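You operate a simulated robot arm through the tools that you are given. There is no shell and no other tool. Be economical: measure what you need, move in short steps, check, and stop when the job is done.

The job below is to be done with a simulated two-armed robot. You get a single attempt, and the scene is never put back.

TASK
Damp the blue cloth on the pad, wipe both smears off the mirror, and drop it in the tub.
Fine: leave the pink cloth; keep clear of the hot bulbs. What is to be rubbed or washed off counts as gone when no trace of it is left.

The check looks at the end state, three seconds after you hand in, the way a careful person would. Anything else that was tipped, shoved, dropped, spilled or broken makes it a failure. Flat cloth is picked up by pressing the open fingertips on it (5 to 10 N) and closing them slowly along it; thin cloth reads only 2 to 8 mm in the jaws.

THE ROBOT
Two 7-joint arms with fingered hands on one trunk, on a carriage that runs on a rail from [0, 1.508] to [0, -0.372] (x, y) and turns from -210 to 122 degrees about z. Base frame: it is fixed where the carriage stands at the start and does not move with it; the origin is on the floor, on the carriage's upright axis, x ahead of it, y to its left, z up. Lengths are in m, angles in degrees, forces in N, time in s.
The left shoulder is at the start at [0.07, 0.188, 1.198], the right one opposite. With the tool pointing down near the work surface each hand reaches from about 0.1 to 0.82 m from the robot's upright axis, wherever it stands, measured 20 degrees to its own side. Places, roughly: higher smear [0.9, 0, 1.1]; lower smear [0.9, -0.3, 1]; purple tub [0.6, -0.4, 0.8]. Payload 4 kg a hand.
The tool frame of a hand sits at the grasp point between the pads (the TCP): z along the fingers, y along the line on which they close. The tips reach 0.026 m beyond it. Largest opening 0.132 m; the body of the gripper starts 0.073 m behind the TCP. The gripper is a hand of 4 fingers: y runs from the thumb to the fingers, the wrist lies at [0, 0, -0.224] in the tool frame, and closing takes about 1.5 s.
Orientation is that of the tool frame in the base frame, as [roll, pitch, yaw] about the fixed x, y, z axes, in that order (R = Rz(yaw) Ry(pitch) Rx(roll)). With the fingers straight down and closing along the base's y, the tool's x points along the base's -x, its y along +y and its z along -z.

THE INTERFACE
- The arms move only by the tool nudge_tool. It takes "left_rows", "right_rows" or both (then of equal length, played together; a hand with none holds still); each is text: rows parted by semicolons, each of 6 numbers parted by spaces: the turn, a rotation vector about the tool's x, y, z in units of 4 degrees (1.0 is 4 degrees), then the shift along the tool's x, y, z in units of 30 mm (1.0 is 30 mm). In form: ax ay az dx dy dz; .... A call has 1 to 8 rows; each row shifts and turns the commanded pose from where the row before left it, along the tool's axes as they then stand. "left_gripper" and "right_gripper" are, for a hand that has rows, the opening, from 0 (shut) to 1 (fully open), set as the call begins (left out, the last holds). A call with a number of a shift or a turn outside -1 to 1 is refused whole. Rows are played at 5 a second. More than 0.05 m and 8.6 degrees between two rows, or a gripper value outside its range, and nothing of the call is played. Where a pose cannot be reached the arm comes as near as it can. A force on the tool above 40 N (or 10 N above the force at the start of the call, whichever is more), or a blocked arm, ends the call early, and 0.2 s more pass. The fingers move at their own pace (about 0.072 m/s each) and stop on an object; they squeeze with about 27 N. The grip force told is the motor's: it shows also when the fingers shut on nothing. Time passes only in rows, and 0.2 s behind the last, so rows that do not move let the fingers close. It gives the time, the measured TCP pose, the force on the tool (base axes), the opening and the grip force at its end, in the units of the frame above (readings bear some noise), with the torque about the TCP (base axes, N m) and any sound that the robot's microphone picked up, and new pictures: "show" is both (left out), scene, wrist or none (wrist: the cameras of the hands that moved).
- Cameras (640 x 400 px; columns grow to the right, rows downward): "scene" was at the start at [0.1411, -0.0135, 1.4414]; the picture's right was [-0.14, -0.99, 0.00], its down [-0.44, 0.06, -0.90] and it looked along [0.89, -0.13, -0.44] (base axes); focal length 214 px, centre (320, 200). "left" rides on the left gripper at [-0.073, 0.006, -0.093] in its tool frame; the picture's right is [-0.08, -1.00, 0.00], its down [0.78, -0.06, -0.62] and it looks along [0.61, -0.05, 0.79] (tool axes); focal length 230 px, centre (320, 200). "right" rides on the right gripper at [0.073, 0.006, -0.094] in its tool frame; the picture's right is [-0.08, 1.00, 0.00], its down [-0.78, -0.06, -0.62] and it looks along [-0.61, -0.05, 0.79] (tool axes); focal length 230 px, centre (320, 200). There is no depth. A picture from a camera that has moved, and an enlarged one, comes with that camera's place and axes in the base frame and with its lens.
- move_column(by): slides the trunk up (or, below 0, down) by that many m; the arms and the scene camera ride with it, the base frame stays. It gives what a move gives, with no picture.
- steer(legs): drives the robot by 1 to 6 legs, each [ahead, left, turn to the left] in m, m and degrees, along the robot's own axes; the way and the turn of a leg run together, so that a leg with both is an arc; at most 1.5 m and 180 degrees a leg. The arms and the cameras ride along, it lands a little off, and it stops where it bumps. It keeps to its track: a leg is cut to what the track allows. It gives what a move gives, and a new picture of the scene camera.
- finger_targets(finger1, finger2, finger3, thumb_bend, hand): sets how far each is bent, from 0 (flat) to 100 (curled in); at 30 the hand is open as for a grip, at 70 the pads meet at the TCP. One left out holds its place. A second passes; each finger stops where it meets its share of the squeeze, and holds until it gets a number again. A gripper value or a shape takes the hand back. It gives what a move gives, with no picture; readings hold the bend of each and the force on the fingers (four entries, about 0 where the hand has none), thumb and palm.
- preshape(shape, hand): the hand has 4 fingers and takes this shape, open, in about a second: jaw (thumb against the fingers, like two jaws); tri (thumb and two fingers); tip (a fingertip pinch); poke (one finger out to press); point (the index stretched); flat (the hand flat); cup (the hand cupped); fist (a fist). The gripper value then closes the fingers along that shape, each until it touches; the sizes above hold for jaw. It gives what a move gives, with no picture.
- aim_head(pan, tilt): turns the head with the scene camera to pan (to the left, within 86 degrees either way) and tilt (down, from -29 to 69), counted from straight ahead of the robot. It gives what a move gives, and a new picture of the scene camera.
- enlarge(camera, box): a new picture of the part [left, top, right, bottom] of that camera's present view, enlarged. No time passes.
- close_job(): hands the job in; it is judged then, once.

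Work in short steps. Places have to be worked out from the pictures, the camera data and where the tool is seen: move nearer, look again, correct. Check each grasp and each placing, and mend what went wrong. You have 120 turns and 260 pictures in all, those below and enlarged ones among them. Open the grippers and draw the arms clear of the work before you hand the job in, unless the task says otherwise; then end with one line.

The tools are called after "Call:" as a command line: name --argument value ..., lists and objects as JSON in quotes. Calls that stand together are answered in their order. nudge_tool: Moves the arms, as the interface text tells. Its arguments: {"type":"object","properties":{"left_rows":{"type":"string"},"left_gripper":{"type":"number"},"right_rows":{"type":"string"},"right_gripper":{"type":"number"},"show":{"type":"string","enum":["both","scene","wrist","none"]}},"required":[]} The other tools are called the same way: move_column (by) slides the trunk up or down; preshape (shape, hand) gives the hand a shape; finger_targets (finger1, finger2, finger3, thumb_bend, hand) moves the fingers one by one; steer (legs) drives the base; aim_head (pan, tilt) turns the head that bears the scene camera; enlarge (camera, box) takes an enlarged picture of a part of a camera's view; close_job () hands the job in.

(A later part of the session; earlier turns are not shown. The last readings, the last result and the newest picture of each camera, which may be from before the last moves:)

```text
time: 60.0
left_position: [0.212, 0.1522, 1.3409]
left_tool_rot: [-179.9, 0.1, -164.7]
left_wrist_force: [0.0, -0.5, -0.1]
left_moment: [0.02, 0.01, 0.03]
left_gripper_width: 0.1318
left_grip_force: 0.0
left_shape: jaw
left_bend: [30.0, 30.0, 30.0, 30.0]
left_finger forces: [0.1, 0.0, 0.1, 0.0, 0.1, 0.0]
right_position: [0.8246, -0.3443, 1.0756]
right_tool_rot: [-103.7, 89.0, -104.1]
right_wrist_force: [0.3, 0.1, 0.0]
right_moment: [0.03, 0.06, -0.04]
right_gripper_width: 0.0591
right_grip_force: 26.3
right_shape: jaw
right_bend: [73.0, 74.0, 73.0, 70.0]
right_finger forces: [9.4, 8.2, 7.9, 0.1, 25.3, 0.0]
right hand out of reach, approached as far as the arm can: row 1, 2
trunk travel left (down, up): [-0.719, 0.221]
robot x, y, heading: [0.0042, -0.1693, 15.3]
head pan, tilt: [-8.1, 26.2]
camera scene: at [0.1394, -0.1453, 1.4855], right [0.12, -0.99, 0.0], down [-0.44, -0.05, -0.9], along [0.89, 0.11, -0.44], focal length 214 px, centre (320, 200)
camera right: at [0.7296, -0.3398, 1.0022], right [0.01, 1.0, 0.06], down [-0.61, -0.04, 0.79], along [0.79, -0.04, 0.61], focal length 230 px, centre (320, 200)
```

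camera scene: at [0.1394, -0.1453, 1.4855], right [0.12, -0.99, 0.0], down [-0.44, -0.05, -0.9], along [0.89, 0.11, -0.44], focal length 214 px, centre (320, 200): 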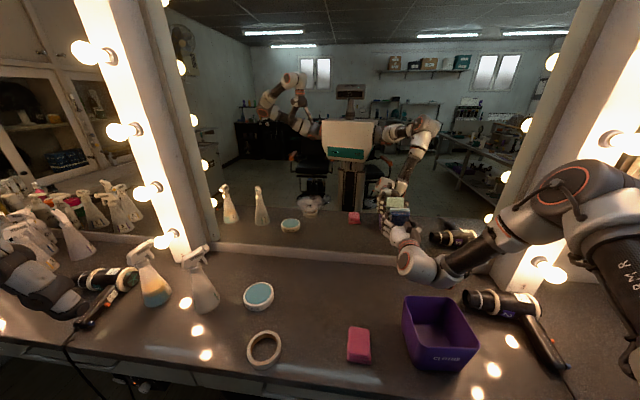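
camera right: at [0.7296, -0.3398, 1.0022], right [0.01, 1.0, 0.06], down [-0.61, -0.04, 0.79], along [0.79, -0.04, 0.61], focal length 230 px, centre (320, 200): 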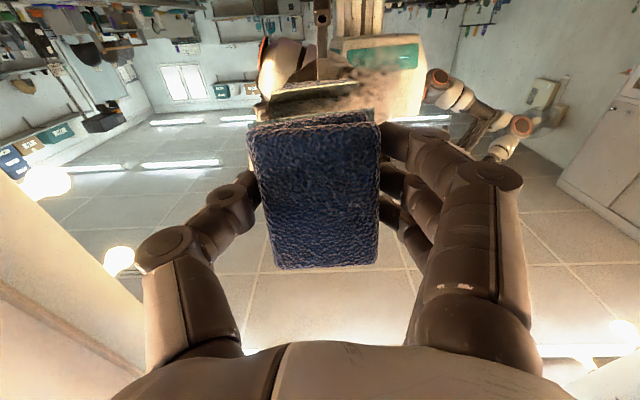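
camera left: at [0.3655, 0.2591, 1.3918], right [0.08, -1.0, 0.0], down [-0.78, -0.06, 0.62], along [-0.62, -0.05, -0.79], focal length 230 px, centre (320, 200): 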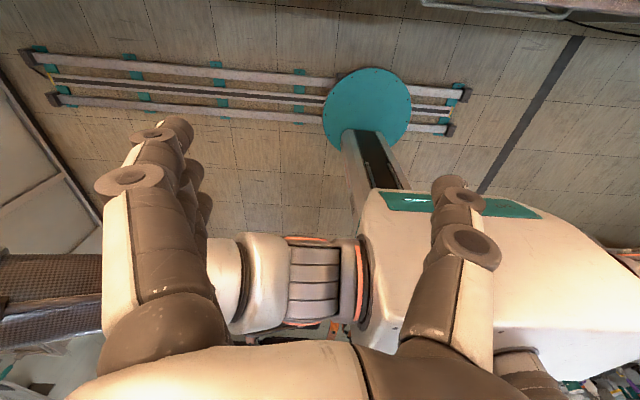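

The arm stops at x 0.825 again with the shoulder 17 cm above the wrist. I raise the hand relative to the trunk, lower the column correspondingly and turn 10° more left to gain reach.

Call:
nudge_tool --right_rows "0 0 0 -0.9 0 -0.6;0 0 0 -0.9 0 -0.6;0 0 0 -0.9 0 -0.6;0 0 0 -0.9 0 0" --show "none"

Call:
move_column --by -0.12

Call:
steer --legs '[[0, 0, 12]]'

Call:
nudge_tool --right_rows "1 0 0 0 0 0;1 0 0 0 0 0;1 0 0 0 0 0"

```text
time: 61.0
left_position: [0.2138, 0.1514, 1.3425]
left_tool_rot: [180.0, 0.0, -164.7]
left_wrist_force: [0.2, 0.3, 0.1]
left_moment: [-0.02, -0.04, 0.02]
left_gripper_width: 0.1319
left_grip_force: 0.1
left_shape: jaw
left_bend: [30.0, 30.0, 30.0, 30.0]
left_finger forces: [0.1, 0.1, 0.1, 0.0, 0.0, 0.0]
right_position: [0.7694, -0.3426, 1.1844]
right_tool_rot: [-97.0, 89.1, -97.5]
right_wrist_force: [0.4, 0.4, -0.1]
right_moment: [-0.02, -0.02, 0.04]
right_gripper_width: 0.0592
right_grip_force: 27.0
right_shape: jaw
right_bend: [73.0, 74.0, 73.0, 70.0]
right_finger forces: [9.3, 8.1, 7.9, 0.0, 25.4, 0.0]
trunk travel left (down, up): [-0.719, 0.221]
robot x, y, heading: [0.0005, -0.1686, 15.1]
head pan, tilt: [-8.1, 26.2]
```

```text
time: 62.5
left_position: [0.2137, 0.1513, 1.2214]
left_tool_rot: [-179.9, 0.0, -164.7]
left_wrist_force: [-1.1, 0.5, 0.1]
left_moment: [0.04, -0.02, -0.03]
left_gripper_width: 0.1317
left_grip_force: 0.0
left_shape: jaw
left_bend: [30.0, 30.0, 30.0, 30.0]
left_finger forces: [0.0, 0.1, 0.0, 0.1, 0.1, 0.2]
right_position: [0.7689, -0.3439, 1.064]
right_tool_rot: [-97.9, 88.9, -98.4]
right_wrist_force: [0.0, 0.6, -0.6]
right_moment: [0.01, 0.04, 0.0]
right_gripper_width: 0.0594
right_grip_force: 27.1
right_shape: jaw
right_bend: [73.0, 74.0, 73.0, 70.0]
right_finger forces: [9.4, 8.3, 7.8, 0.0, 25.5, 0.0]
trunk travel left (down, up): [-0.599, 0.341]
robot x, y, heading: [0.0006, -0.1682, 14.9]
head pan, tilt: [-8.1, 26.2]
```

```text
time: 63.6
left_position: [0.1418, 0.1893, 1.2211]
left_tool_rot: [179.9, 0.1, -152.6]
left_wrist_force: [-0.3, -0.2, -0.8]
left_moment: [-0.01, 0.01, -0.02]
left_gripper_width: 0.1319
left_grip_force: 0.0
left_shape: jaw
left_bend: [30.0, 30.0, 30.0, 30.0]
left_finger forces: [0.0, 0.0, 0.0, 0.0, 0.1, 0.1]
right_position: [0.7887, -0.1785, 1.0645]
right_tool_rot: [-98.7, 88.9, -87.2]
right_wrist_force: [-0.3, -1.0, -0.4]
right_moment: [-0.01, 0.01, 0.01]
right_gripper_width: 0.0594
right_grip_force: 26.8
right_shape: jaw
right_bend: [73.0, 74.0, 73.0, 70.0]
right_finger forces: [9.3, 8.2, 7.9, 0.0, 25.4, 0.1]
trunk travel left (down, up): [-0.599, 0.341]
robot x, y, heading: [0.002, -0.1722, 27.3]
head pan, tilt: [-8.1, 26.2]
camera scene: at [0.1315, -0.117, 1.3654], right [0.33, -0.95, 0.0], down [-0.42, -0.14, -0.9], along [0.85, 0.29, -0.44], focal length 214 px, centre (320, 200)
```

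scene: 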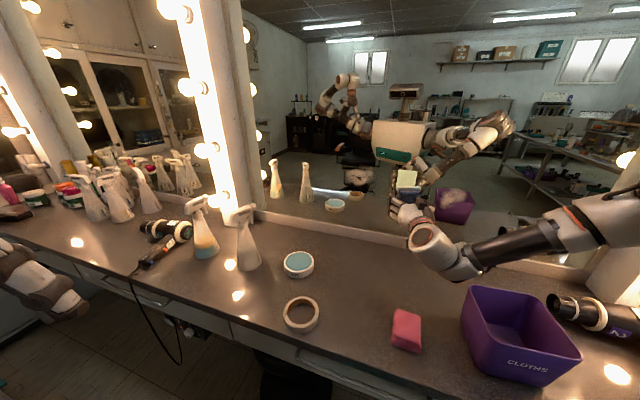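

```text
time: 64.4
left_position: [0.1416, 0.1896, 1.2208]
left_tool_rot: [-179.9, 0.1, -152.7]
left_wrist_force: [0.0, 1.1, -0.4]
left_moment: [0.0, 0.04, -0.02]
left_gripper_width: 0.1319
left_grip_force: 0.0
left_shape: jaw
left_bend: [30.0, 30.0, 30.0, 30.0]
left_finger forces: [0.0, 0.0, 0.0, 0.0, 0.0, 0.1]
right_position: [0.7885, -0.1799, 1.0639]
right_tool_rot: [-86.6, 89.0, -87.0]
right_wrist_force: [0.2, 0.2, 0.2]
right_moment: [0.0, 0.01, 0.02]
right_gripper_width: 0.0591
right_grip_force: 27.0
right_shape: jaw
right_bend: [73.0, 74.0, 73.0, 70.0]
right_finger forces: [9.4, 8.3, 7.8, 0.0, 25.5, 0.1]
trunk travel left (down, up): [-0.599, 0.341]
robot x, y, heading: [-0.0025, -0.1686, 27.2]
head pan, tilt: [-8.1, 26.2]
camera scene: at [0.1317, -0.1163, 1.3654], right [0.33, -0.95, 0.0], down [-0.42, -0.14, -0.9], along [0.85, 0.29, -0.44], focal length 214 px, centre (320, 200)
camera right: at [0.6945, -0.175, 0.9891], right [0.01, 1.0, 0.06], down [-0.62, -0.04, 0.79], along [0.79, -0.04, 0.62], focal length 230 px, centre (320, 200)
```

scene: 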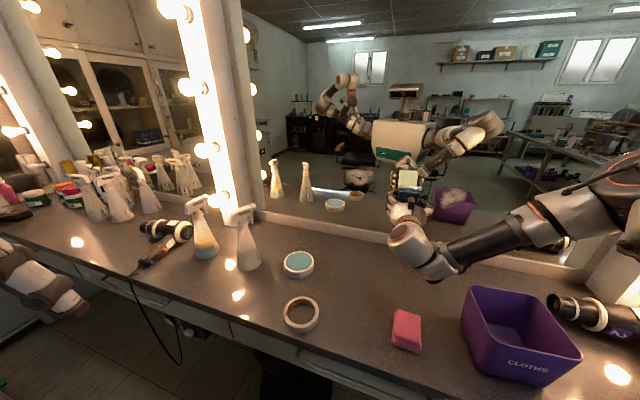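
right: 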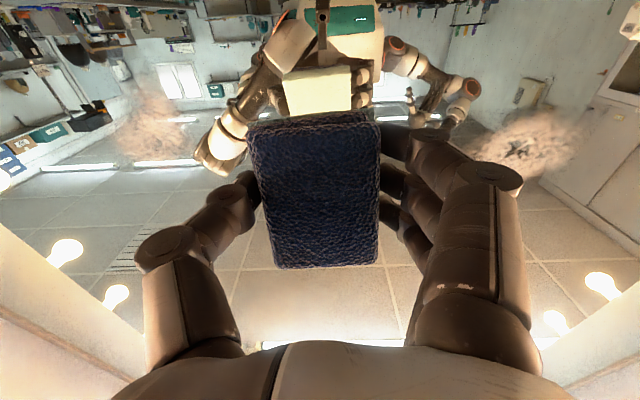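

The hand is square, mid-way between both smears, with no reach trouble. I slide the base 0.15 m to the right along the rail to face the lower smear.

Call:
steer --legs '[[-0.068, -0.134, 0]]'

Call:
nudge_tool --right_rows "0 0 0 0.2 0 0.6;0 0 0 0 0 0.6;0 0 0 0 0 0"

```text
time: 65.8
left_position: [0.1415, 0.0397, 1.221]
left_tool_rot: [-179.9, 0.0, -152.7]
left_wrist_force: [0.2, -0.3, 0.7]
left_moment: [0.0, -0.05, -0.01]
left_gripper_width: 0.1319
left_grip_force: 0.1
left_shape: jaw
left_bend: [30.0, 30.0, 30.0, 30.0]
left_finger forces: [0.0, 0.0, 0.0, 0.0, 0.1, 0.0]
right_position: [0.7884, -0.3283, 1.0624]
right_tool_rot: [-85.9, 88.9, -86.4]
right_wrist_force: [0.4, 0.3, 0.0]
right_moment: [0.02, 0.03, -0.01]
right_gripper_width: 0.0592
right_grip_force: 27.3
right_shape: jaw
right_bend: [73.0, 74.0, 73.0, 70.0]
right_finger forces: [9.4, 8.2, 7.9, 0.0, 25.4, 0.0]
trunk travel left (down, up): [-0.599, 0.341]
robot x, y, heading: [-0.001, -0.3224, 27.1]
head pan, tilt: [-8.1, 26.2]
camera scene: at [0.1313, -0.266, 1.3654], right [0.33, -0.94, 0.0], down [-0.42, -0.15, -0.9], along [0.85, 0.29, -0.44], focal length 214 px, centre (320, 200)
```

scene: 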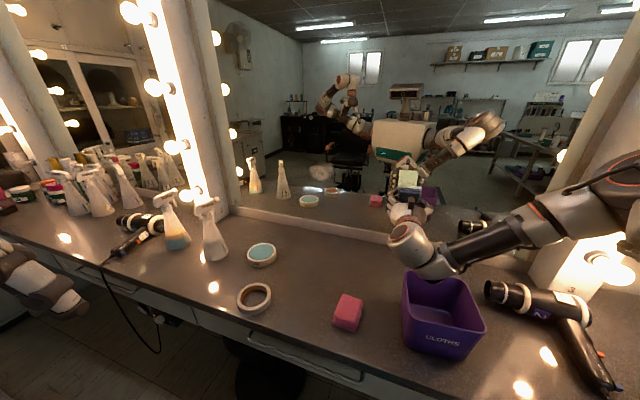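

```text
time: 66.6
left_position: [0.141, 0.0379, 1.2208]
left_tool_rot: [-179.9, 0.0, -152.6]
left_wrist_force: [0.4, 1.3, 0.1]
left_moment: [0.03, -0.01, -0.01]
left_gripper_width: 0.1317
left_grip_force: 0.1
left_shape: jaw
left_bend: [30.0, 30.0, 30.0, 30.0]
left_finger forces: [0.0, 0.1, 0.0, 0.0, 0.1, 0.1]
right_position: [0.8246, -0.3294, 1.059]
right_tool_rot: [-85.6, 89.0, -86.0]
right_wrist_force: [-0.5, -0.1, -0.3]
right_moment: [0.01, -0.01, 0.02]
right_gripper_width: 0.0591
right_grip_force: 27.9
right_shape: jaw
right_bend: [73.0, 74.0, 73.0, 70.0]
right_finger forces: [9.5, 8.2, 8.0, 0.0, 25.5, 0.0]
trunk travel left (down, up): [-0.599, 0.341]
robot x, y, heading: [0.0028, -0.3178, 27.2]
head pan, tilt: [-8.1, 26.2]
camera scene: at [0.1314, -0.267, 1.3654], right [0.33, -0.94, 0.0], down [-0.42, -0.14, -0.9], along [0.85, 0.29, -0.44], focal length 214 px, centre (320, 200)
camera right: at [0.7308, -0.3257, 0.9841], right [0.01, 1.0, 0.06], down [-0.62, -0.04, 0.79], along [0.79, -0.04, 0.62], focal length 230 px, centre (320, 200)
```

scene: 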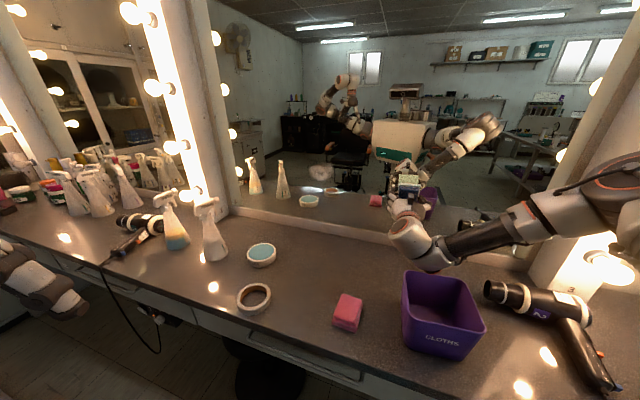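
right: 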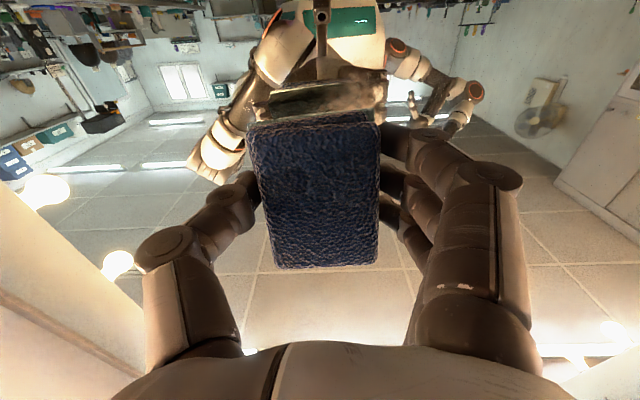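

Elbow stays about 0.3 m from the right bulbs. The reflection shows the cloth roughly 2–3 cm from the glass; I advance in small steps.

Call:
nudge_tool --right_rows "0 0 0 0.1 0 0.2;0 0 0 0 0 0.2;0 0 0 0 0 0.2;0 0 0 0 0 0.1;0 0 0 0 0 0" --show "none"

```text
time: 67.8
left_position: [0.1414, 0.0385, 1.2221]
left_tool_rot: [-179.8, 0.0, -152.7]
left_wrist_force: [-0.2, -0.4, -0.5]
left_moment: [0.03, 0.0, 0.02]
left_gripper_width: 0.1319
left_grip_force: 0.0
left_shape: jaw
left_bend: [30.0, 30.0, 30.0, 30.0]
left_finger forces: [0.0, 0.0, 0.1, 0.0, 0.1, 0.0]
right_position: [0.844, -0.3299, 1.0543]
right_tool_rot: [-84.9, 89.0, -85.1]
right_wrist_force: [-4.3, -0.1, -1.0]
right_moment: [0.0, 0.14, 0.14]
right_gripper_width: 0.0592
right_grip_force: 27.4
right_shape: jaw
right_bend: [73.0, 74.0, 73.0, 70.0]
right_finger forces: [10.2, 8.1, 7.8, 0.0, 26.3, 0.1]
trunk travel left (down, up): [-0.599, 0.341]
robot x, y, heading: [-0.001, -0.3169, 27.4]
head pan, tilt: [-8.1, 26.2]
```

Contact at 4 N, with the torque showing the lower-left corner of the cloth touching first. I rotate about 1.2° each to bed the face and press a little more.

Call:
nudge_tool --right_rows "-0.3 0.3 0 0 0 0.05;0 0 0 0 0 0.07;0 0 0 0 0 0" --show "none"

```text
time: 68.6
left_position: [0.141, 0.0388, 1.2226]
left_tool_rot: [-179.9, 0.2, -152.7]
left_wrist_force: [0.2, -0.3, -0.6]
left_moment: [-0.01, 0.02, 0.02]
left_gripper_width: 0.1319
left_grip_force: 0.1
left_shape: jaw
left_bend: [30.0, 30.0, 30.0, 30.0]
left_finger forces: [0.1, 0.1, 0.0, 0.0, 0.1, 0.0]
right_position: [0.8477, -0.3302, 1.0545]
right_tool_rot: [-136.4, 88.6, -135.5]
right_wrist_force: [-10.2, -2.5, 2.3]
right_moment: [-0.06, 0.24, -0.06]
right_gripper_width: 0.0593
right_grip_force: 27.1
right_shape: jaw
right_bend: [74.0, 74.0, 73.0, 70.0]
right_finger forces: [10.4, 8.0, 7.6, 0.1, 28.1, 0.0]
trunk travel left (down, up): [-0.599, 0.341]
robot x, y, heading: [0.0025, -0.3218, 27.4]
head pan, tilt: [-8.1, 26.2]
```

Well bedded now at 10 N. I tilt slightly more and start wiping: left, then right strokes.

Call:
nudge_tool --right_rows "0 0.4 0 0 0 0;0 0 0 0 0.6 0;0 0 0 0 0.6 0;0 0 0 0 -0.8 0;0 0 0 0 -0.8 0;0 0 0 0 -0.8 0;0 0 0 0 0.6 0;0 0 0 0 0.6 0"

```text
time: 70.4
left_position: [0.142, 0.0395, 1.2207]
left_tool_rot: [-180.0, 0.0, -152.8]
left_wrist_force: [-0.1, -0.9, -0.6]
left_moment: [-0.02, 0.0, 0.01]
left_gripper_width: 0.1318
left_grip_force: 0.1
left_shape: jaw
left_bend: [30.0, 30.0, 30.0, 30.0]
left_finger forces: [0.1, 0.1, 0.0, 0.0, 0.0, 0.1]
right_position: [0.846, -0.3281, 1.0542]
right_tool_rot: [-159.2, 87.1, -158.4]
right_wrist_force: [-3.8, -0.3, -0.5]
right_moment: [-0.02, 0.15, 0.02]
right_gripper_width: 0.059
right_grip_force: 26.4
right_shape: jaw
right_bend: [74.0, 74.0, 73.0, 70.0]
right_finger forces: [9.8, 8.6, 8.0, 0.0, 26.6, 0.1]
trunk travel left (down, up): [-0.599, 0.341]
robot x, y, heading: [-0.0004, -0.3222, 27.1]
head pan, tilt: [-8.1, 26.2]
camera scene: at [0.1308, -0.2663, 1.3655], right [0.33, -0.94, 0.0], down [-0.42, -0.15, -0.9], along [0.85, 0.29, -0.44], focal length 214 px, centre (320, 200)
camera right: at [0.7496, -0.3259, 0.9844], right [-0.01, 1.0, 0.06], down [-0.58, -0.05, 0.81], along [0.82, -0.03, 0.58], focal length 230 px, centre (320, 200)
```

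scene: 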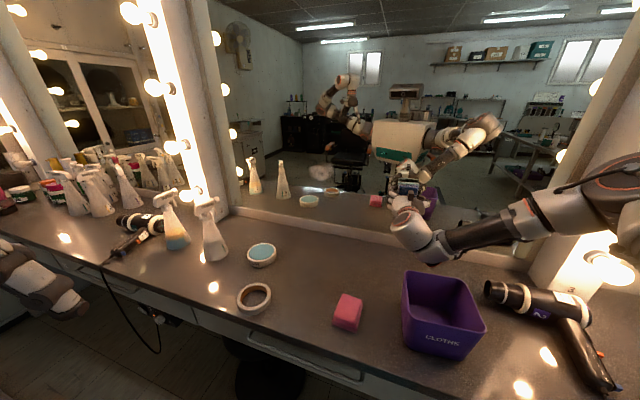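
right: 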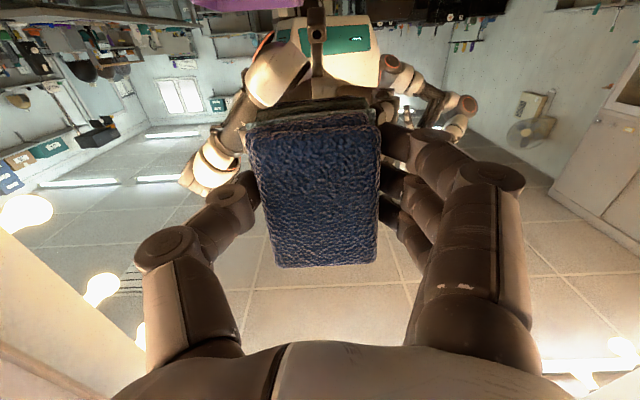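

The stroke ran; I enlarge the wrist view to see the glass and the contact edge.

Call:
enlarge --camera "right" --box '[200, 0, 440, 150]'

Call:
enlarge --camera "scene" --box '[290, 130, 490, 260]'

```text
2.67 times, centred on (320, 75) of right
camera zoom: at [0.7496, -0.3259, 0.9844], right [-0.01, 1.0, 0.06], down [-0.58, -0.05, 0.81], along [0.82, -0.03, 0.58], focal length 614 px, centre (320, 533)
```

zoom: 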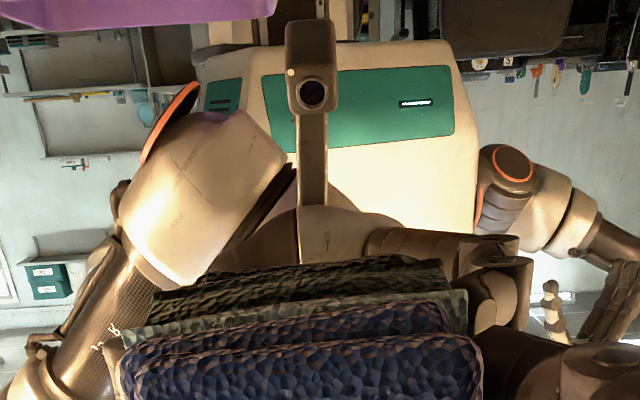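

```text
3.08 times, centred on (390, 195) of scene
camera zoom: at [0.1308, -0.2663, 1.3655], right [0.33, -0.94, 0.0], down [-0.42, -0.15, -0.9], along [0.85, 0.29, -0.44], focal length 660 px, centre (105, 215)
```

zoom: 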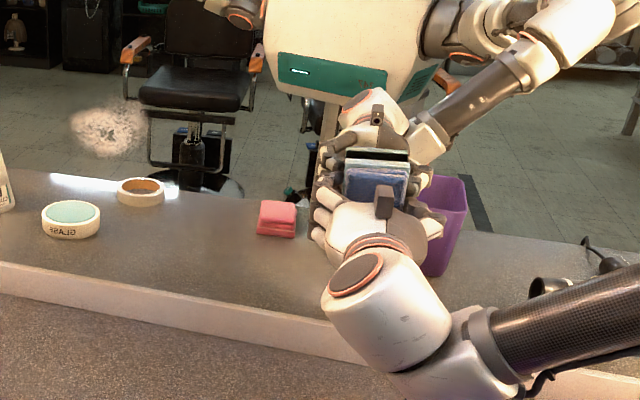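

The glass near the cloth looks cleaner already, but the upper edge of the cloth stands slightly off the glass. I tilt 2° more, press and wipe vertically and sideways.

Call:
nudge_tool --right_rows "0 0.5 0 0 0 0.1;0 0 0 -0.5 0 0;0 0 0 -0.5 0.6 0;0 0 0 0 -0.6 0;0 0 0 0 -0.7 0;0 0 0 0.5 0 0;0 0 0 0.5 0.7 0;0 0 0 0 0 0"

```text
time: 72.2
left_position: [0.1416, 0.0382, 1.222]
left_tool_rot: [-180.0, 0.0, -152.7]
left_wrist_force: [-0.4, 0.3, 0.3]
left_moment: [0.04, 0.01, -0.03]
left_gripper_width: 0.1317
left_grip_force: 0.0
left_shape: jaw
left_bend: [30.0, 30.0, 30.0, 30.0]
left_finger forces: [0.1, 0.0, 0.0, 0.0, 0.0, 0.0]
right_position: [0.851, -0.332, 1.0535]
right_tool_rot: [-168.4, 85.2, -167.6]
right_wrist_force: [-4.2, -0.4, -0.2]
right_moment: [-0.09, 0.22, -0.01]
right_gripper_width: 0.0596
right_grip_force: 27.0
right_shape: jaw
right_bend: [74.0, 73.0, 73.0, 71.0]
right_finger forces: [9.5, 8.6, 8.1, 0.0, 26.7, 0.1]
trunk travel left (down, up): [-0.599, 0.341]
robot x, y, heading: [-0.0, -0.3208, 27.4]
head pan, tilt: [-8.1, 26.2]
camera scene: at [0.1307, -0.2679, 1.3655], right [0.33, -0.94, 0.0], down [-0.42, -0.14, -0.9], along [0.85, 0.29, -0.44], focal length 214 px, centre (320, 200)
camera right: at [0.7515, -0.3279, 0.9872], right [-0.01, 1.0, 0.06], down [-0.55, -0.05, 0.83], along [0.84, -0.03, 0.55], focal length 230 px, centre (320, 200)
```

scene: 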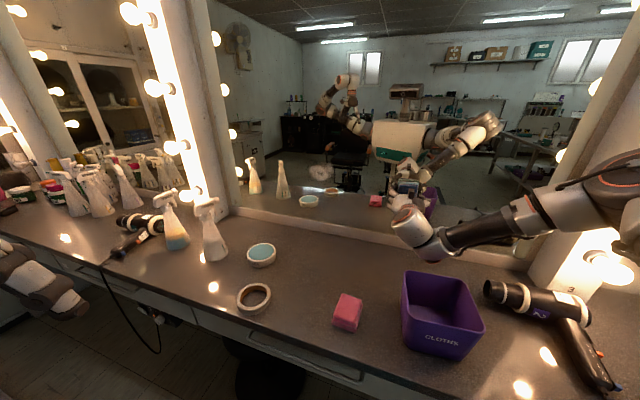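
right: 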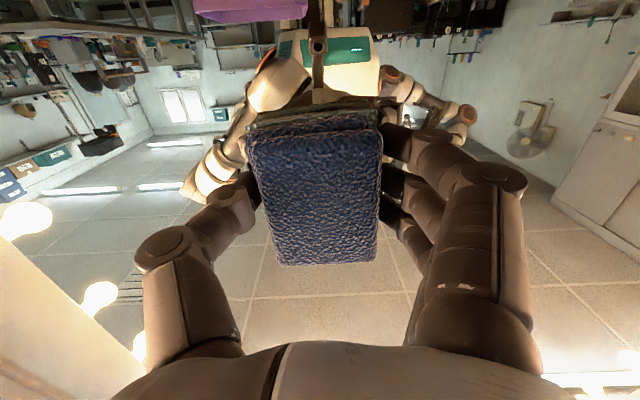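

I back off to inspect the glass.

Call:
nudge_tool --right_rows "0 0 0 0 0 -1;0 0 0 0.3 0 -1;0 0 0 0 0 0"

Call:
enlarge --camera "scene" --box '[290, 130, 490, 260]'

```text
time: 73.0
left_position: [0.1422, 0.0391, 1.2211]
left_tool_rot: [180.0, 0.0, -152.6]
left_wrist_force: [0.6, -0.3, 0.2]
left_moment: [0.0, -0.01, -0.01]
left_gripper_width: 0.1318
left_grip_force: 0.0
left_shape: jaw
left_bend: [30.0, 30.0, 30.0, 30.0]
left_finger forces: [0.0, 0.0, 0.1, 0.0, 0.0, 0.1]
right_position: [0.7922, -0.3303, 1.0504]
right_tool_rot: [-168.2, 85.1, -167.5]
right_wrist_force: [0.4, 0.1, -0.3]
right_moment: [0.0, -0.04, -0.01]
right_gripper_width: 0.0594
right_grip_force: 26.7
right_shape: jaw
right_bend: [74.0, 73.0, 73.0, 71.0]
right_finger forces: [9.1, 8.8, 8.5, 0.0, 26.4, 0.0]
trunk travel left (down, up): [-0.599, 0.341]
robot x, y, heading: [-0.0012, -0.3159, 27.1]
head pan, tilt: [-8.1, 26.2]
camera scene: at [0.1319, -0.2668, 1.3654], right [0.33, -0.94, 0.0], down [-0.42, -0.14, -0.9], along [0.85, 0.29, -0.44], focal length 214 px, centre (320, 200)
camera right: at [0.6924, -0.3283, 0.9836], right [-0.01, 1.0, 0.06], down [-0.55, -0.05, 0.83], along [0.84, -0.03, 0.55], focal length 230 px, centre (320, 200)
```

scene: 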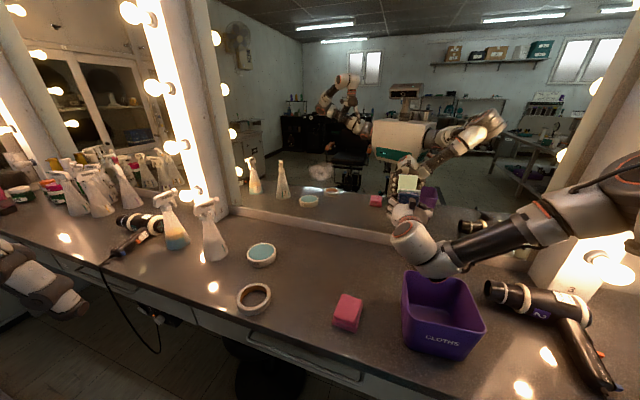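
right: 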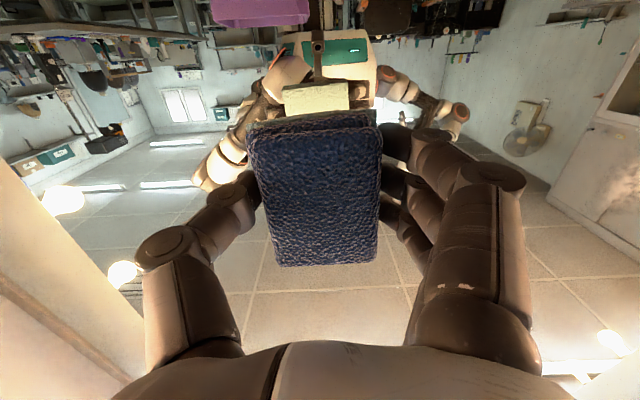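

```text
3.08 times, centred on (390, 195) of scene
camera zoom: at [0.1319, -0.2668, 1.3654], right [0.33, -0.94, 0.0], down [-0.42, -0.14, -0.9], along [0.85, 0.29, -0.44], focal length 660 px, centre (105, 215)
```

zoom: 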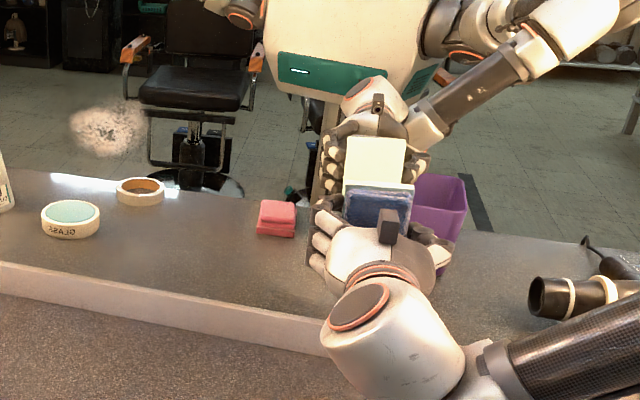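

The lower smear appears gone. Next the higher one: slide the base 0.314 m left and raise the column 5 cm, then recheck the lower spot from there.

Call:
steer --legs '[[0.143, 0.28, 0]]'

Call:
move_column --by 0.05

Call:
enlarge --camera "scene" --box '[370, 120, 570, 245]'

```text
time: 75.1
left_position: [0.141, 0.3525, 1.2201]
left_tool_rot: [180.0, 0.0, -152.5]
left_wrist_force: [-0.7, -0.1, 0.3]
left_moment: [0.0, -0.01, 0.01]
left_gripper_width: 0.1321
left_grip_force: 0.0
left_shape: jaw
left_bend: [30.0, 30.0, 30.0, 30.0]
left_finger forces: [0.1, 0.1, 0.1, 0.0, 0.1, 0.0]
right_position: [0.792, -0.0155, 1.0494]
right_tool_rot: [-168.3, 85.1, -167.2]
right_wrist_force: [0.5, -0.4, -0.6]
right_moment: [-0.05, -0.01, -0.03]
right_gripper_width: 0.0593
right_grip_force: 27.2
right_shape: jaw
right_bend: [74.0, 73.0, 73.0, 71.0]
right_finger forces: [9.1, 8.8, 8.3, 0.0, 26.3, 0.0]
trunk travel left (down, up): [-0.599, 0.341]
robot x, y, heading: [0.0015, -0.0078, 27.4]
head pan, tilt: [-8.1, 26.2]
camera scene: at [0.1313, 0.0471, 1.3654], right [0.33, -0.94, 0.0], down [-0.42, -0.15, -0.9], along [0.85, 0.3, -0.44], focal length 214 px, centre (320, 200)
```

scene: 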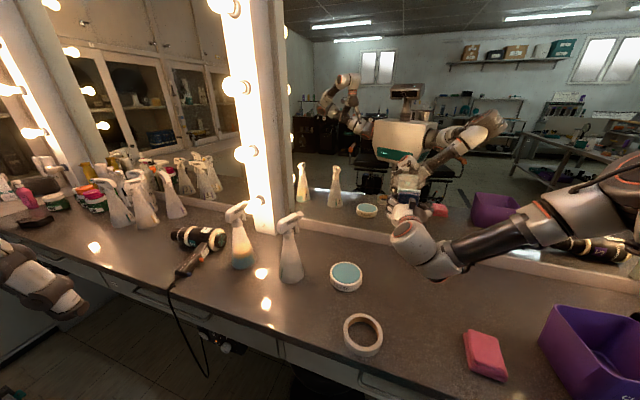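

```text
time: 76.0
left_position: [0.1418, 0.3536, 1.2717]
left_tool_rot: [-179.9, 0.0, -152.5]
left_wrist_force: [0.5, -0.4, -0.1]
left_moment: [0.01, 0.01, 0.01]
left_gripper_width: 0.1317
left_grip_force: 0.0
left_shape: jaw
left_bend: [30.0, 30.0, 30.0, 30.0]
left_finger forces: [0.0, 0.0, 0.0, 0.1, 0.1, 0.1]
right_position: [0.7926, -0.0142, 1.1]
right_tool_rot: [-168.1, 85.1, -167.3]
right_wrist_force: [0.2, 0.8, -0.2]
right_moment: [0.0, -0.02, 0.0]
right_gripper_width: 0.0591
right_grip_force: 26.6
right_shape: jaw
right_bend: [74.0, 73.0, 73.0, 71.0]
right_finger forces: [9.0, 8.8, 8.4, 0.0, 26.3, 0.0]
trunk travel left (down, up): [-0.649, 0.291]
robot x, y, heading: [-0.0029, -0.0037, 27.5]
head pan, tilt: [-8.1, 26.2]
```

```text
3.20 times, centred on (470, 182) of scene
camera zoom: at [0.1315, 0.0473, 1.4154], right [0.33, -0.94, 0.0], down [-0.42, -0.15, -0.9], along [0.85, 0.3, -0.44], focal length 686 px, centre (-160, 256)
```

zoom: 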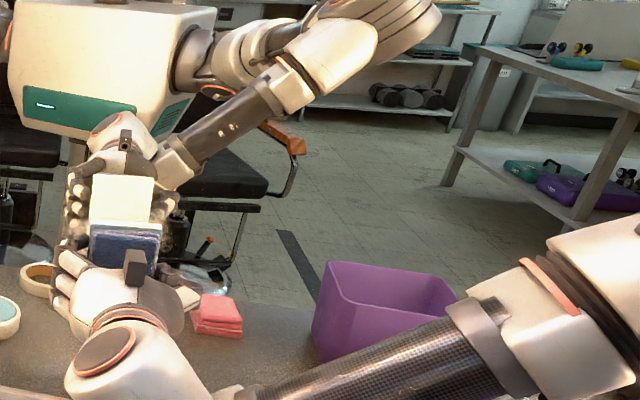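

The visible part of the lower spot is clean; I'll re-check later. Now I advance onto the higher smear in small steps.

Call:
nudge_tool --right_rows "0 0 0 0 0 0.6;0 0 0 -0.1 0 0.5;0 0 0 -0.1 0 0.3;0 0 0 0 0 0.15;0 0 0 0 0 0.15;0 0 0 0 0 0"

```text
time: 77.4
left_position: [0.1396, 0.3519, 1.2707]
left_tool_rot: [-179.9, 0.0, -152.5]
left_wrist_force: [0.1, 0.1, -0.1]
left_moment: [0.04, 0.01, 0.0]
left_gripper_width: 0.1318
left_grip_force: 0.1
left_shape: jaw
left_bend: [30.0, 30.0, 30.0, 30.0]
left_finger forces: [0.0, 0.0, 0.1, 0.0, 0.0, 0.0]
right_position: [0.8439, -0.0125, 1.1017]
right_tool_rot: [-168.1, 85.1, -167.2]
right_wrist_force: [0.2, 0.3, 0.0]
right_moment: [-0.01, 0.0, -0.01]
right_gripper_width: 0.0592
right_grip_force: 26.9
right_shape: jaw
right_bend: [74.0, 73.0, 73.0, 71.0]
right_finger forces: [9.2, 8.8, 8.3, 0.0, 26.2, 0.0]
trunk travel left (down, up): [-0.649, 0.291]
robot x, y, heading: [-0.0014, -0.0033, 27.6]
head pan, tilt: [-8.1, 26.2]
camera scene: at [0.1312, 0.0475, 1.4154], right [0.33, -0.94, 0.0], down [-0.42, -0.15, -0.9], along [0.85, 0.3, -0.44], focal length 214 px, centre (320, 200)
camera right: at [0.7437, -0.0113, 1.0354], right [-0.01, 1.0, 0.06], down [-0.55, -0.06, 0.83], along [0.84, -0.02, 0.55], focal length 230 px, centre (320, 200)
```

scene: 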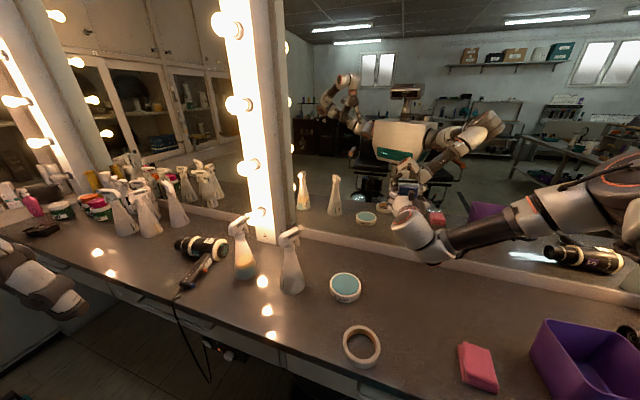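
right: 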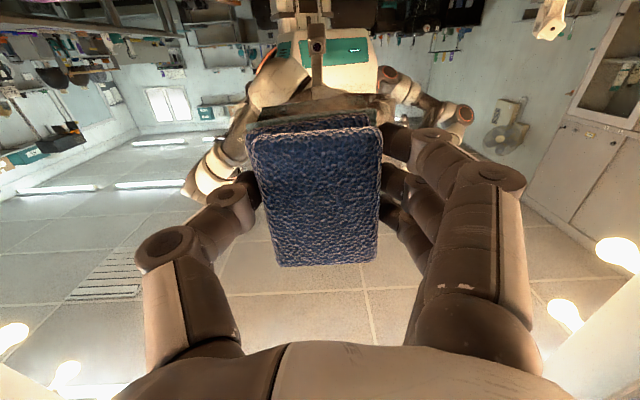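

No contact yet; continue a few millimetres.

Call:
nudge_tool --right_rows "0 0 0 0 0 0.12;0 0 0 0 0 0.1;0 0 0 0 0 0.1;0 0 0 0 0 0" --show "none"

```text
time: 78.4
left_position: [0.1389, 0.3543, 1.2712]
left_tool_rot: [-179.9, 0.1, -152.5]
left_wrist_force: [-1.3, 0.1, -0.5]
left_moment: [0.0, -0.02, 0.02]
left_gripper_width: 0.1318
left_grip_force: 0.2
left_shape: jaw
left_bend: [30.0, 30.0, 30.0, 30.0]
left_finger forces: [0.0, 0.1, 0.0, 0.0, 0.0, 0.0]
right_position: [0.8519, -0.0137, 1.1018]
right_tool_rot: [-168.1, 85.2, -167.2]
right_wrist_force: [-7.9, -1.0, 1.1]
right_moment: [0.0, 0.29, -0.11]
right_gripper_width: 0.0592
right_grip_force: 26.7
right_shape: jaw
right_bend: [74.0, 73.0, 73.0, 71.0]
right_finger forces: [10.3, 8.5, 8.2, 0.0, 27.9, 0.1]
trunk travel left (down, up): [-0.649, 0.291]
robot x, y, heading: [-0.0026, -0.0048, 27.4]
head pan, tilt: [-8.1, 26.2]
```

Pressing at 8 N. Wipe strokes left/right across the higher smear with ±2 cm vertical offsets.

Call:
nudge_tool --right_rows "0 0 0 0 0.8 0;0 0 0 0 0.8 0;0 0 0 -0.6 0 -0.05;0 0 0 0 -0.8 0;0 0 0 0 -0.8 0;0 0 0 0 -0.8 0;0 0 0 0 -0.8 0;0 0 0 0.6 0 0.05" --show "none"

Call:
nudge_tool --right_rows "0 0 0 0.6 0 0.05;0 0 0 0 0.8 0;0 0 0 0 0.8 0;0 0 0 0 0.8 0;0 0 0 0 0.8 0;0 0 0 -0.6 0 -0.05;0 0 0 0 -0.8 0;0 0 0 0 -0.8 0"

```text
time: 80.2
left_position: [0.1384, 0.3536, 1.2705]
left_tool_rot: [-179.9, 0.1, -152.6]
left_wrist_force: [0.5, 0.0, 0.4]
left_moment: [0.0, 0.0, 0.0]
left_gripper_width: 0.1319
left_grip_force: 0.1
left_shape: jaw
left_bend: [30.0, 30.0, 30.0, 30.0]
left_finger forces: [0.0, 0.0, 0.0, 0.0, 0.0, 0.0]
right_position: [0.851, -0.0619, 1.1009]
right_tool_rot: [-167.6, 85.2, -166.6]
right_wrist_force: [-7.8, -2.3, 1.0]
right_moment: [-0.07, 0.19, -0.04]
right_gripper_width: 0.0595
right_grip_force: 26.7
right_shape: jaw
right_bend: [74.0, 73.0, 73.0, 71.0]
right_finger forces: [9.4, 8.3, 8.8, 0.0, 28.4, 0.1]
trunk travel left (down, up): [-0.649, 0.291]
robot x, y, heading: [-0.0005, -0.004, 27.3]
head pan, tilt: [-8.1, 26.2]
```

```text
time: 82.0
left_position: [0.1387, 0.3533, 1.2707]
left_tool_rot: [-179.9, 0.2, -152.5]
left_wrist_force: [-1.1, -0.7, 0.2]
left_moment: [0.02, -0.02, 0.03]
left_gripper_width: 0.1319
left_grip_force: 0.1
left_shape: jaw
left_bend: [30.0, 30.0, 30.0, 30.0]
left_finger forces: [0.0, 0.1, 0.0, 0.0, 0.0, 0.0]
right_position: [0.8507, -0.013, 1.0998]
right_tool_rot: [-168.1, 85.3, -167.0]
right_wrist_force: [-4.3, 1.5, -1.2]
right_moment: [0.07, 0.13, 0.0]
right_gripper_width: 0.0591
right_grip_force: 26.7
right_shape: jaw
right_bend: [74.0, 73.0, 73.0, 71.0]
right_finger forces: [9.7, 9.2, 8.6, 0.1, 26.2, 0.0]
trunk travel left (down, up): [-0.649, 0.291]
robot x, y, heading: [-0.0054, -0.0066, 27.7]
head pan, tilt: [-8.1, 26.2]
camera scene: at [0.1301, 0.0473, 1.4155], right [0.33, -0.94, 0.0], down [-0.42, -0.15, -0.9], along [0.85, 0.3, -0.44], focal length 214 px, centre (320, 200)
camera right: at [0.7519, -0.0105, 1.0338], right [-0.01, 1.0, 0.06], down [-0.55, -0.06, 0.83], along [0.84, -0.02, 0.55], focal length 230 px, centre (320, 200)
```

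scene: 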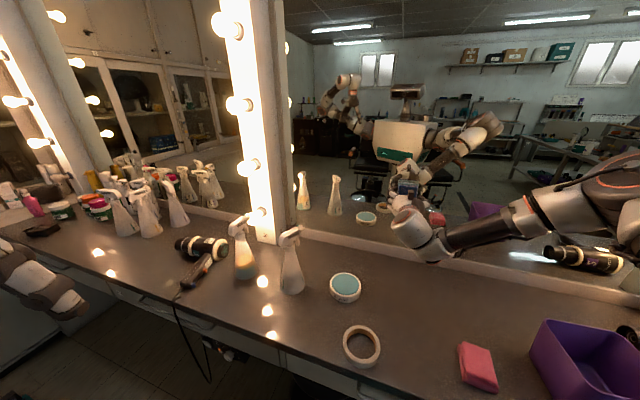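
right: 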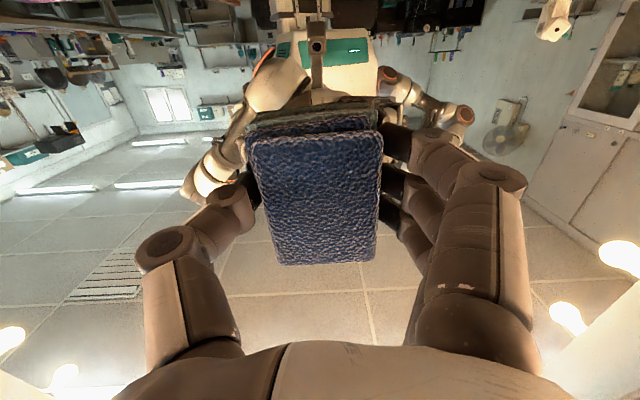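

Now back off, slide the base halfway right so the hand sits between the two spots, and inspect both.

Call:
nudge_tool --right_rows "0 0 0 0 0 -1;0 0 0 0 0 -1;0 0 0 0 0 -1" --show "none"

Call:
steer --legs '[[-0.071, -0.14, 0]]'

Call:
nudge_tool --right_rows "0 0 0 0 0 0"

Call:
enlarge --camera "scene" --box '[310, 100, 560, 256]'

```text
time: 82.8
left_position: [0.1398, 0.3536, 1.2714]
left_tool_rot: [-179.8, 0.1, -152.4]
left_wrist_force: [-0.4, -0.2, 0.1]
left_moment: [-0.02, -0.04, -0.02]
left_gripper_width: 0.1318
left_grip_force: 0.1
left_shape: jaw
left_bend: [30.0, 30.0, 30.0, 30.0]
left_finger forces: [0.0, 0.0, 0.0, 0.0, 0.1, 0.0]
right_position: [0.7621, -0.0116, 1.111]
right_tool_rot: [-168.0, 85.3, -167.2]
right_wrist_force: [-0.1, -0.2, -1.0]
right_moment: [0.01, -0.01, 0.02]
right_gripper_width: 0.0594
right_grip_force: 26.8
right_shape: jaw
right_bend: [74.0, 73.0, 73.0, 71.0]
right_finger forces: [9.3, 8.9, 8.5, 0.1, 26.4, 0.0]
trunk travel left (down, up): [-0.649, 0.291]
robot x, y, heading: [0.0009, -0.0061, 27.4]
head pan, tilt: [-8.1, 26.2]
```

```text
time: 84.2
left_position: [0.1395, 0.201, 1.2712]
left_tool_rot: [-179.9, 0.0, -152.3]
left_wrist_force: [-0.5, -0.1, -0.2]
left_moment: [-0.02, 0.01, -0.01]
left_gripper_width: 0.1318
left_grip_force: 0.0
left_shape: jaw
left_bend: [30.0, 30.0, 30.0, 30.0]
left_finger forces: [0.0, 0.0, 0.1, 0.0, 0.1, 0.0]
right_position: [0.7625, -0.1647, 1.1093]
right_tool_rot: [-167.1, 85.1, -166.1]
right_wrist_force: [-0.1, -0.2, -0.5]
right_moment: [-0.02, 0.0, -0.02]
right_gripper_width: 0.0593
right_grip_force: 27.0
right_shape: jaw
right_bend: [74.0, 73.0, 73.0, 71.0]
right_finger forces: [9.2, 8.9, 8.6, 0.0, 26.5, 0.0]
trunk travel left (down, up): [-0.649, 0.291]
robot x, y, heading: [0.0004, -0.1601, 27.5]
head pan, tilt: [-8.1, 26.2]
camera scene: at [0.1311, -0.1047, 1.4153], right [0.33, -0.94, 0.0], down [-0.42, -0.15, -0.9], along [0.85, 0.3, -0.44], focal length 214 px, centre (320, 200)
```

scene: 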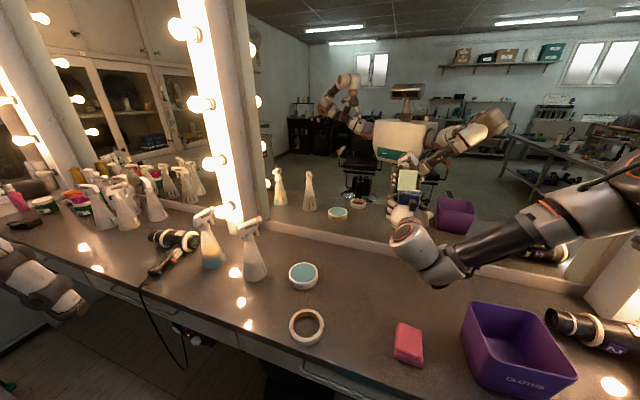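

```text
time: 84.6
left_position: [0.141, 0.2014, 1.2696]
left_tool_rot: [-179.9, 0.0, -152.3]
left_wrist_force: [0.0, 0.3, 0.5]
left_moment: [-0.02, 0.0, 0.02]
left_gripper_width: 0.1318
left_grip_force: 0.1
left_shape: jaw
left_bend: [30.0, 30.0, 30.0, 30.0]
left_finger forces: [0.0, 0.0, 0.0, 0.0, 0.0, 0.0]
right_position: [0.7632, -0.1639, 1.1095]
right_tool_rot: [-167.1, 85.1, -166.1]
right_wrist_force: [0.2, -0.3, -0.6]
right_moment: [0.02, 0.01, -0.02]
right_gripper_width: 0.0593
right_grip_force: 27.0
right_shape: jaw
right_bend: [74.0, 73.0, 73.0, 71.0]
right_finger forces: [9.2, 8.8, 8.4, 0.1, 26.5, 0.1]
trunk travel left (down, up): [-0.649, 0.291]
robot x, y, heading: [0.0005, -0.1577, 27.6]
head pan, tilt: [-8.1, 26.2]
camera scene: at [0.1313, -0.1047, 1.4153], right [0.33, -0.94, 0.0], down [-0.42, -0.15, -0.9], along [0.85, 0.3, -0.44], focal length 214 px, centre (320, 200)
camera right: at [0.6637, -0.1623, 1.0433], right [-0.01, 1.0, 0.06], down [-0.55, -0.06, 0.83], along [0.84, -0.02, 0.55], focal length 230 px, centre (320, 200)
```

scene: 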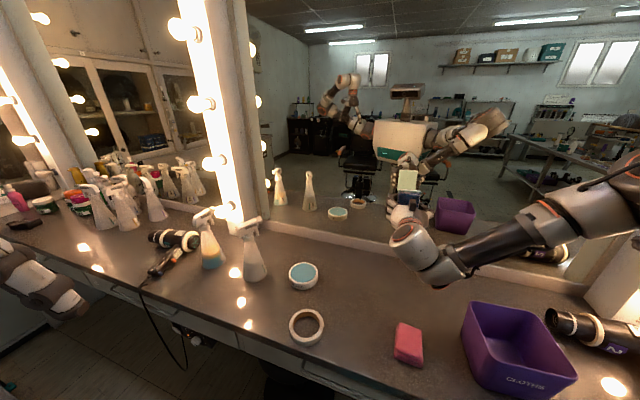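
right: 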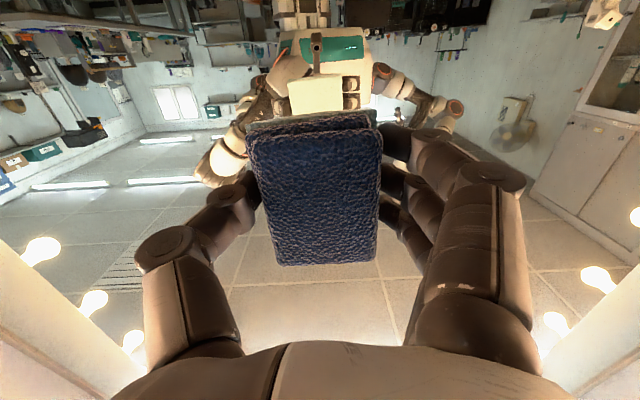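

```text
2.56 times, centred on (435, 178) of scene
camera zoom: at [0.1313, -0.1047, 1.4153], right [0.33, -0.94, 0.0], down [-0.42, -0.15, -0.9], along [0.85, 0.3, -0.44], focal length 549 px, centre (26, 256)
```

zoom: 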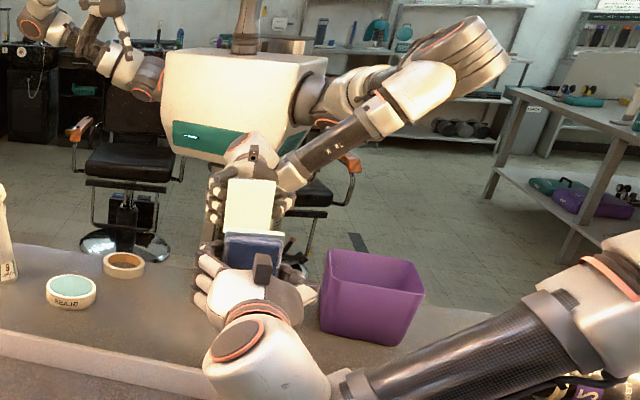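

Both look gone; I zoom strongly on each spot for faint residue.

Call:
enlarge --camera "scene" --box '[325, 160, 405, 210]'

Call:
enlarge --camera "scene" --box '[415, 180, 495, 230]'

```text
8.00 times, centred on (365, 185) of scene
camera zoom: at [0.1313, -0.1047, 1.4153], right [0.33, -0.94, 0.0], down [-0.42, -0.15, -0.9], along [0.85, 0.3, -0.44], focal length 1716 px, centre (-40, 320)
```

zoom: 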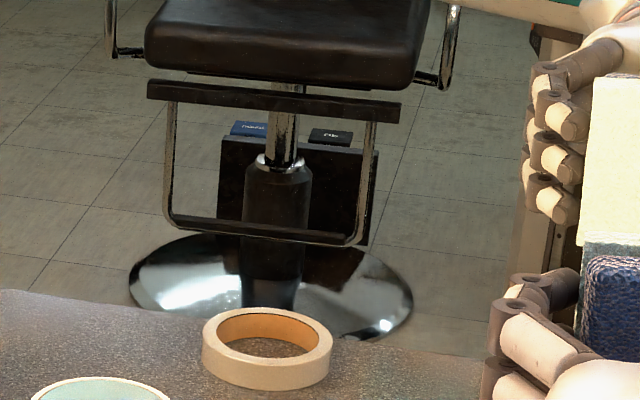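

```text
8.00 times, centred on (455, 205) of scene
camera zoom: at [0.1313, -0.1047, 1.4153], right [0.33, -0.94, 0.0], down [-0.42, -0.15, -0.9], along [0.85, 0.3, -0.44], focal length 1716 px, centre (-760, 160)
```

zoom: 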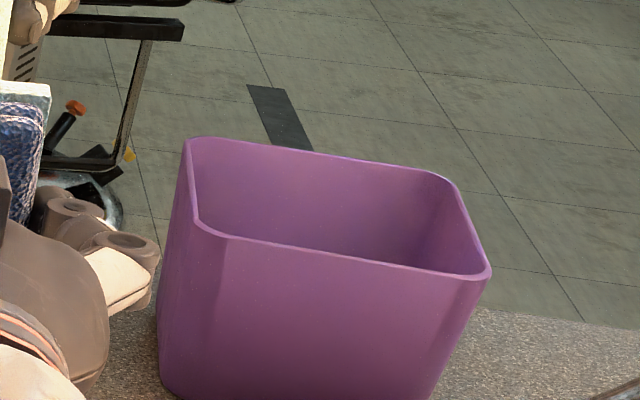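

Both spots are fully clean. Next I locate the tub; I enlarge it for triangulation.

Call:
enlarge --camera "scene" --box '[400, 260, 640, 400]'

```text
2.67 times, centred on (520, 330) of scene
camera zoom: at [0.1313, -0.1047, 1.4153], right [0.33, -0.94, 0.0], down [-0.42, -0.15, -0.9], along [0.85, 0.3, -0.44], focal length 572 px, centre (-213, -147)
```

zoom: 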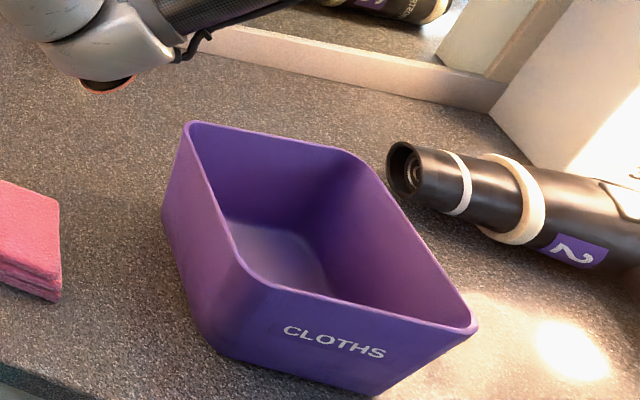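

The tub's rim centre is about [0.555, -0.41, 0.945], roughly 14 cm square. I retract the hand, shift slightly and turn back to heading 0, bringing the hand above the tub.

Call:
nudge_tool --right_rows "0 0 0 0 0 -1;0 0 0 0 0 -1;0 0 0 0 0 -1;0 0 0 0 0 -1;0 0 0 0 0 -0.7" --show "none"

Call:
steer --legs '[[0.018, 0.035, 0], [0, 0, -27.5]]'

```text
time: 85.8
left_position: [0.1424, 0.1977, 1.2712]
left_tool_rot: [-180.0, -0.1, -152.3]
left_wrist_force: [-0.3, 0.2, -0.2]
left_moment: [-0.02, 0.03, 0.0]
left_gripper_width: 0.132
left_grip_force: 0.1
left_shape: jaw
left_bend: [30.0, 30.0, 30.0, 30.0]
left_finger forces: [0.0, 0.0, 0.0, 0.1, 0.1, 0.0]
right_position: [0.6332, -0.1685, 1.1209]
right_tool_rot: [-168.6, 85.1, -167.6]
right_wrist_force: [1.1, -0.8, -1.5]
right_moment: [-0.01, -0.03, 0.01]
right_gripper_width: 0.0594
right_grip_force: 26.9
right_shape: jaw
right_bend: [74.0, 73.0, 73.0, 71.0]
right_finger forces: [9.3, 8.9, 8.5, 0.1, 26.3, 0.0]
right hand out of reach, approached as far as the arm can: row 5
trunk travel left (down, up): [-0.649, 0.291]
robot x, y, heading: [0.0032, -0.1605, 27.4]
head pan, tilt: [-8.1, 26.2]
```

```text
time: 88.1
left_position: [0.2878, 0.1356, 1.2711]
left_tool_rot: [-179.9, 0.0, -179.5]
left_wrist_force: [-0.3, 0.3, -0.3]
left_moment: [0.01, -0.01, -0.02]
left_gripper_width: 0.132
left_grip_force: 0.0
left_shape: jaw
left_bend: [30.0, 30.0, 30.0, 30.0]
left_finger forces: [0.1, 0.1, 0.0, 0.0, 0.0, 0.0]
right_position: [0.5591, -0.4118, 1.1226]
right_tool_rot: [-167.5, 85.2, 166.3]
right_wrist_force: [-0.6, 0.3, 0.3]
right_moment: [0.02, 0.02, 0.01]
right_gripper_width: 0.0592
right_grip_force: 27.4
right_shape: jaw
right_bend: [74.0, 73.0, 73.0, 71.0]
right_finger forces: [9.3, 8.8, 8.4, 0.0, 26.5, 0.0]
trunk travel left (down, up): [-0.649, 0.291]
robot x, y, heading: [-0.0015, -0.1192, 0.3]
head pan, tilt: [-8.1, 26.2]
camera scene: at [0.1411, -0.1321, 1.4154], right [-0.13, -0.99, 0.0], down [-0.44, 0.06, -0.9], along [0.89, -0.12, -0.44], focal length 214 px, centre (320, 200)
```

scene: 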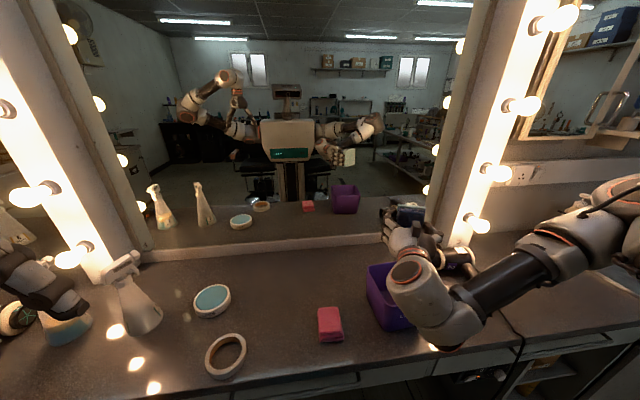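

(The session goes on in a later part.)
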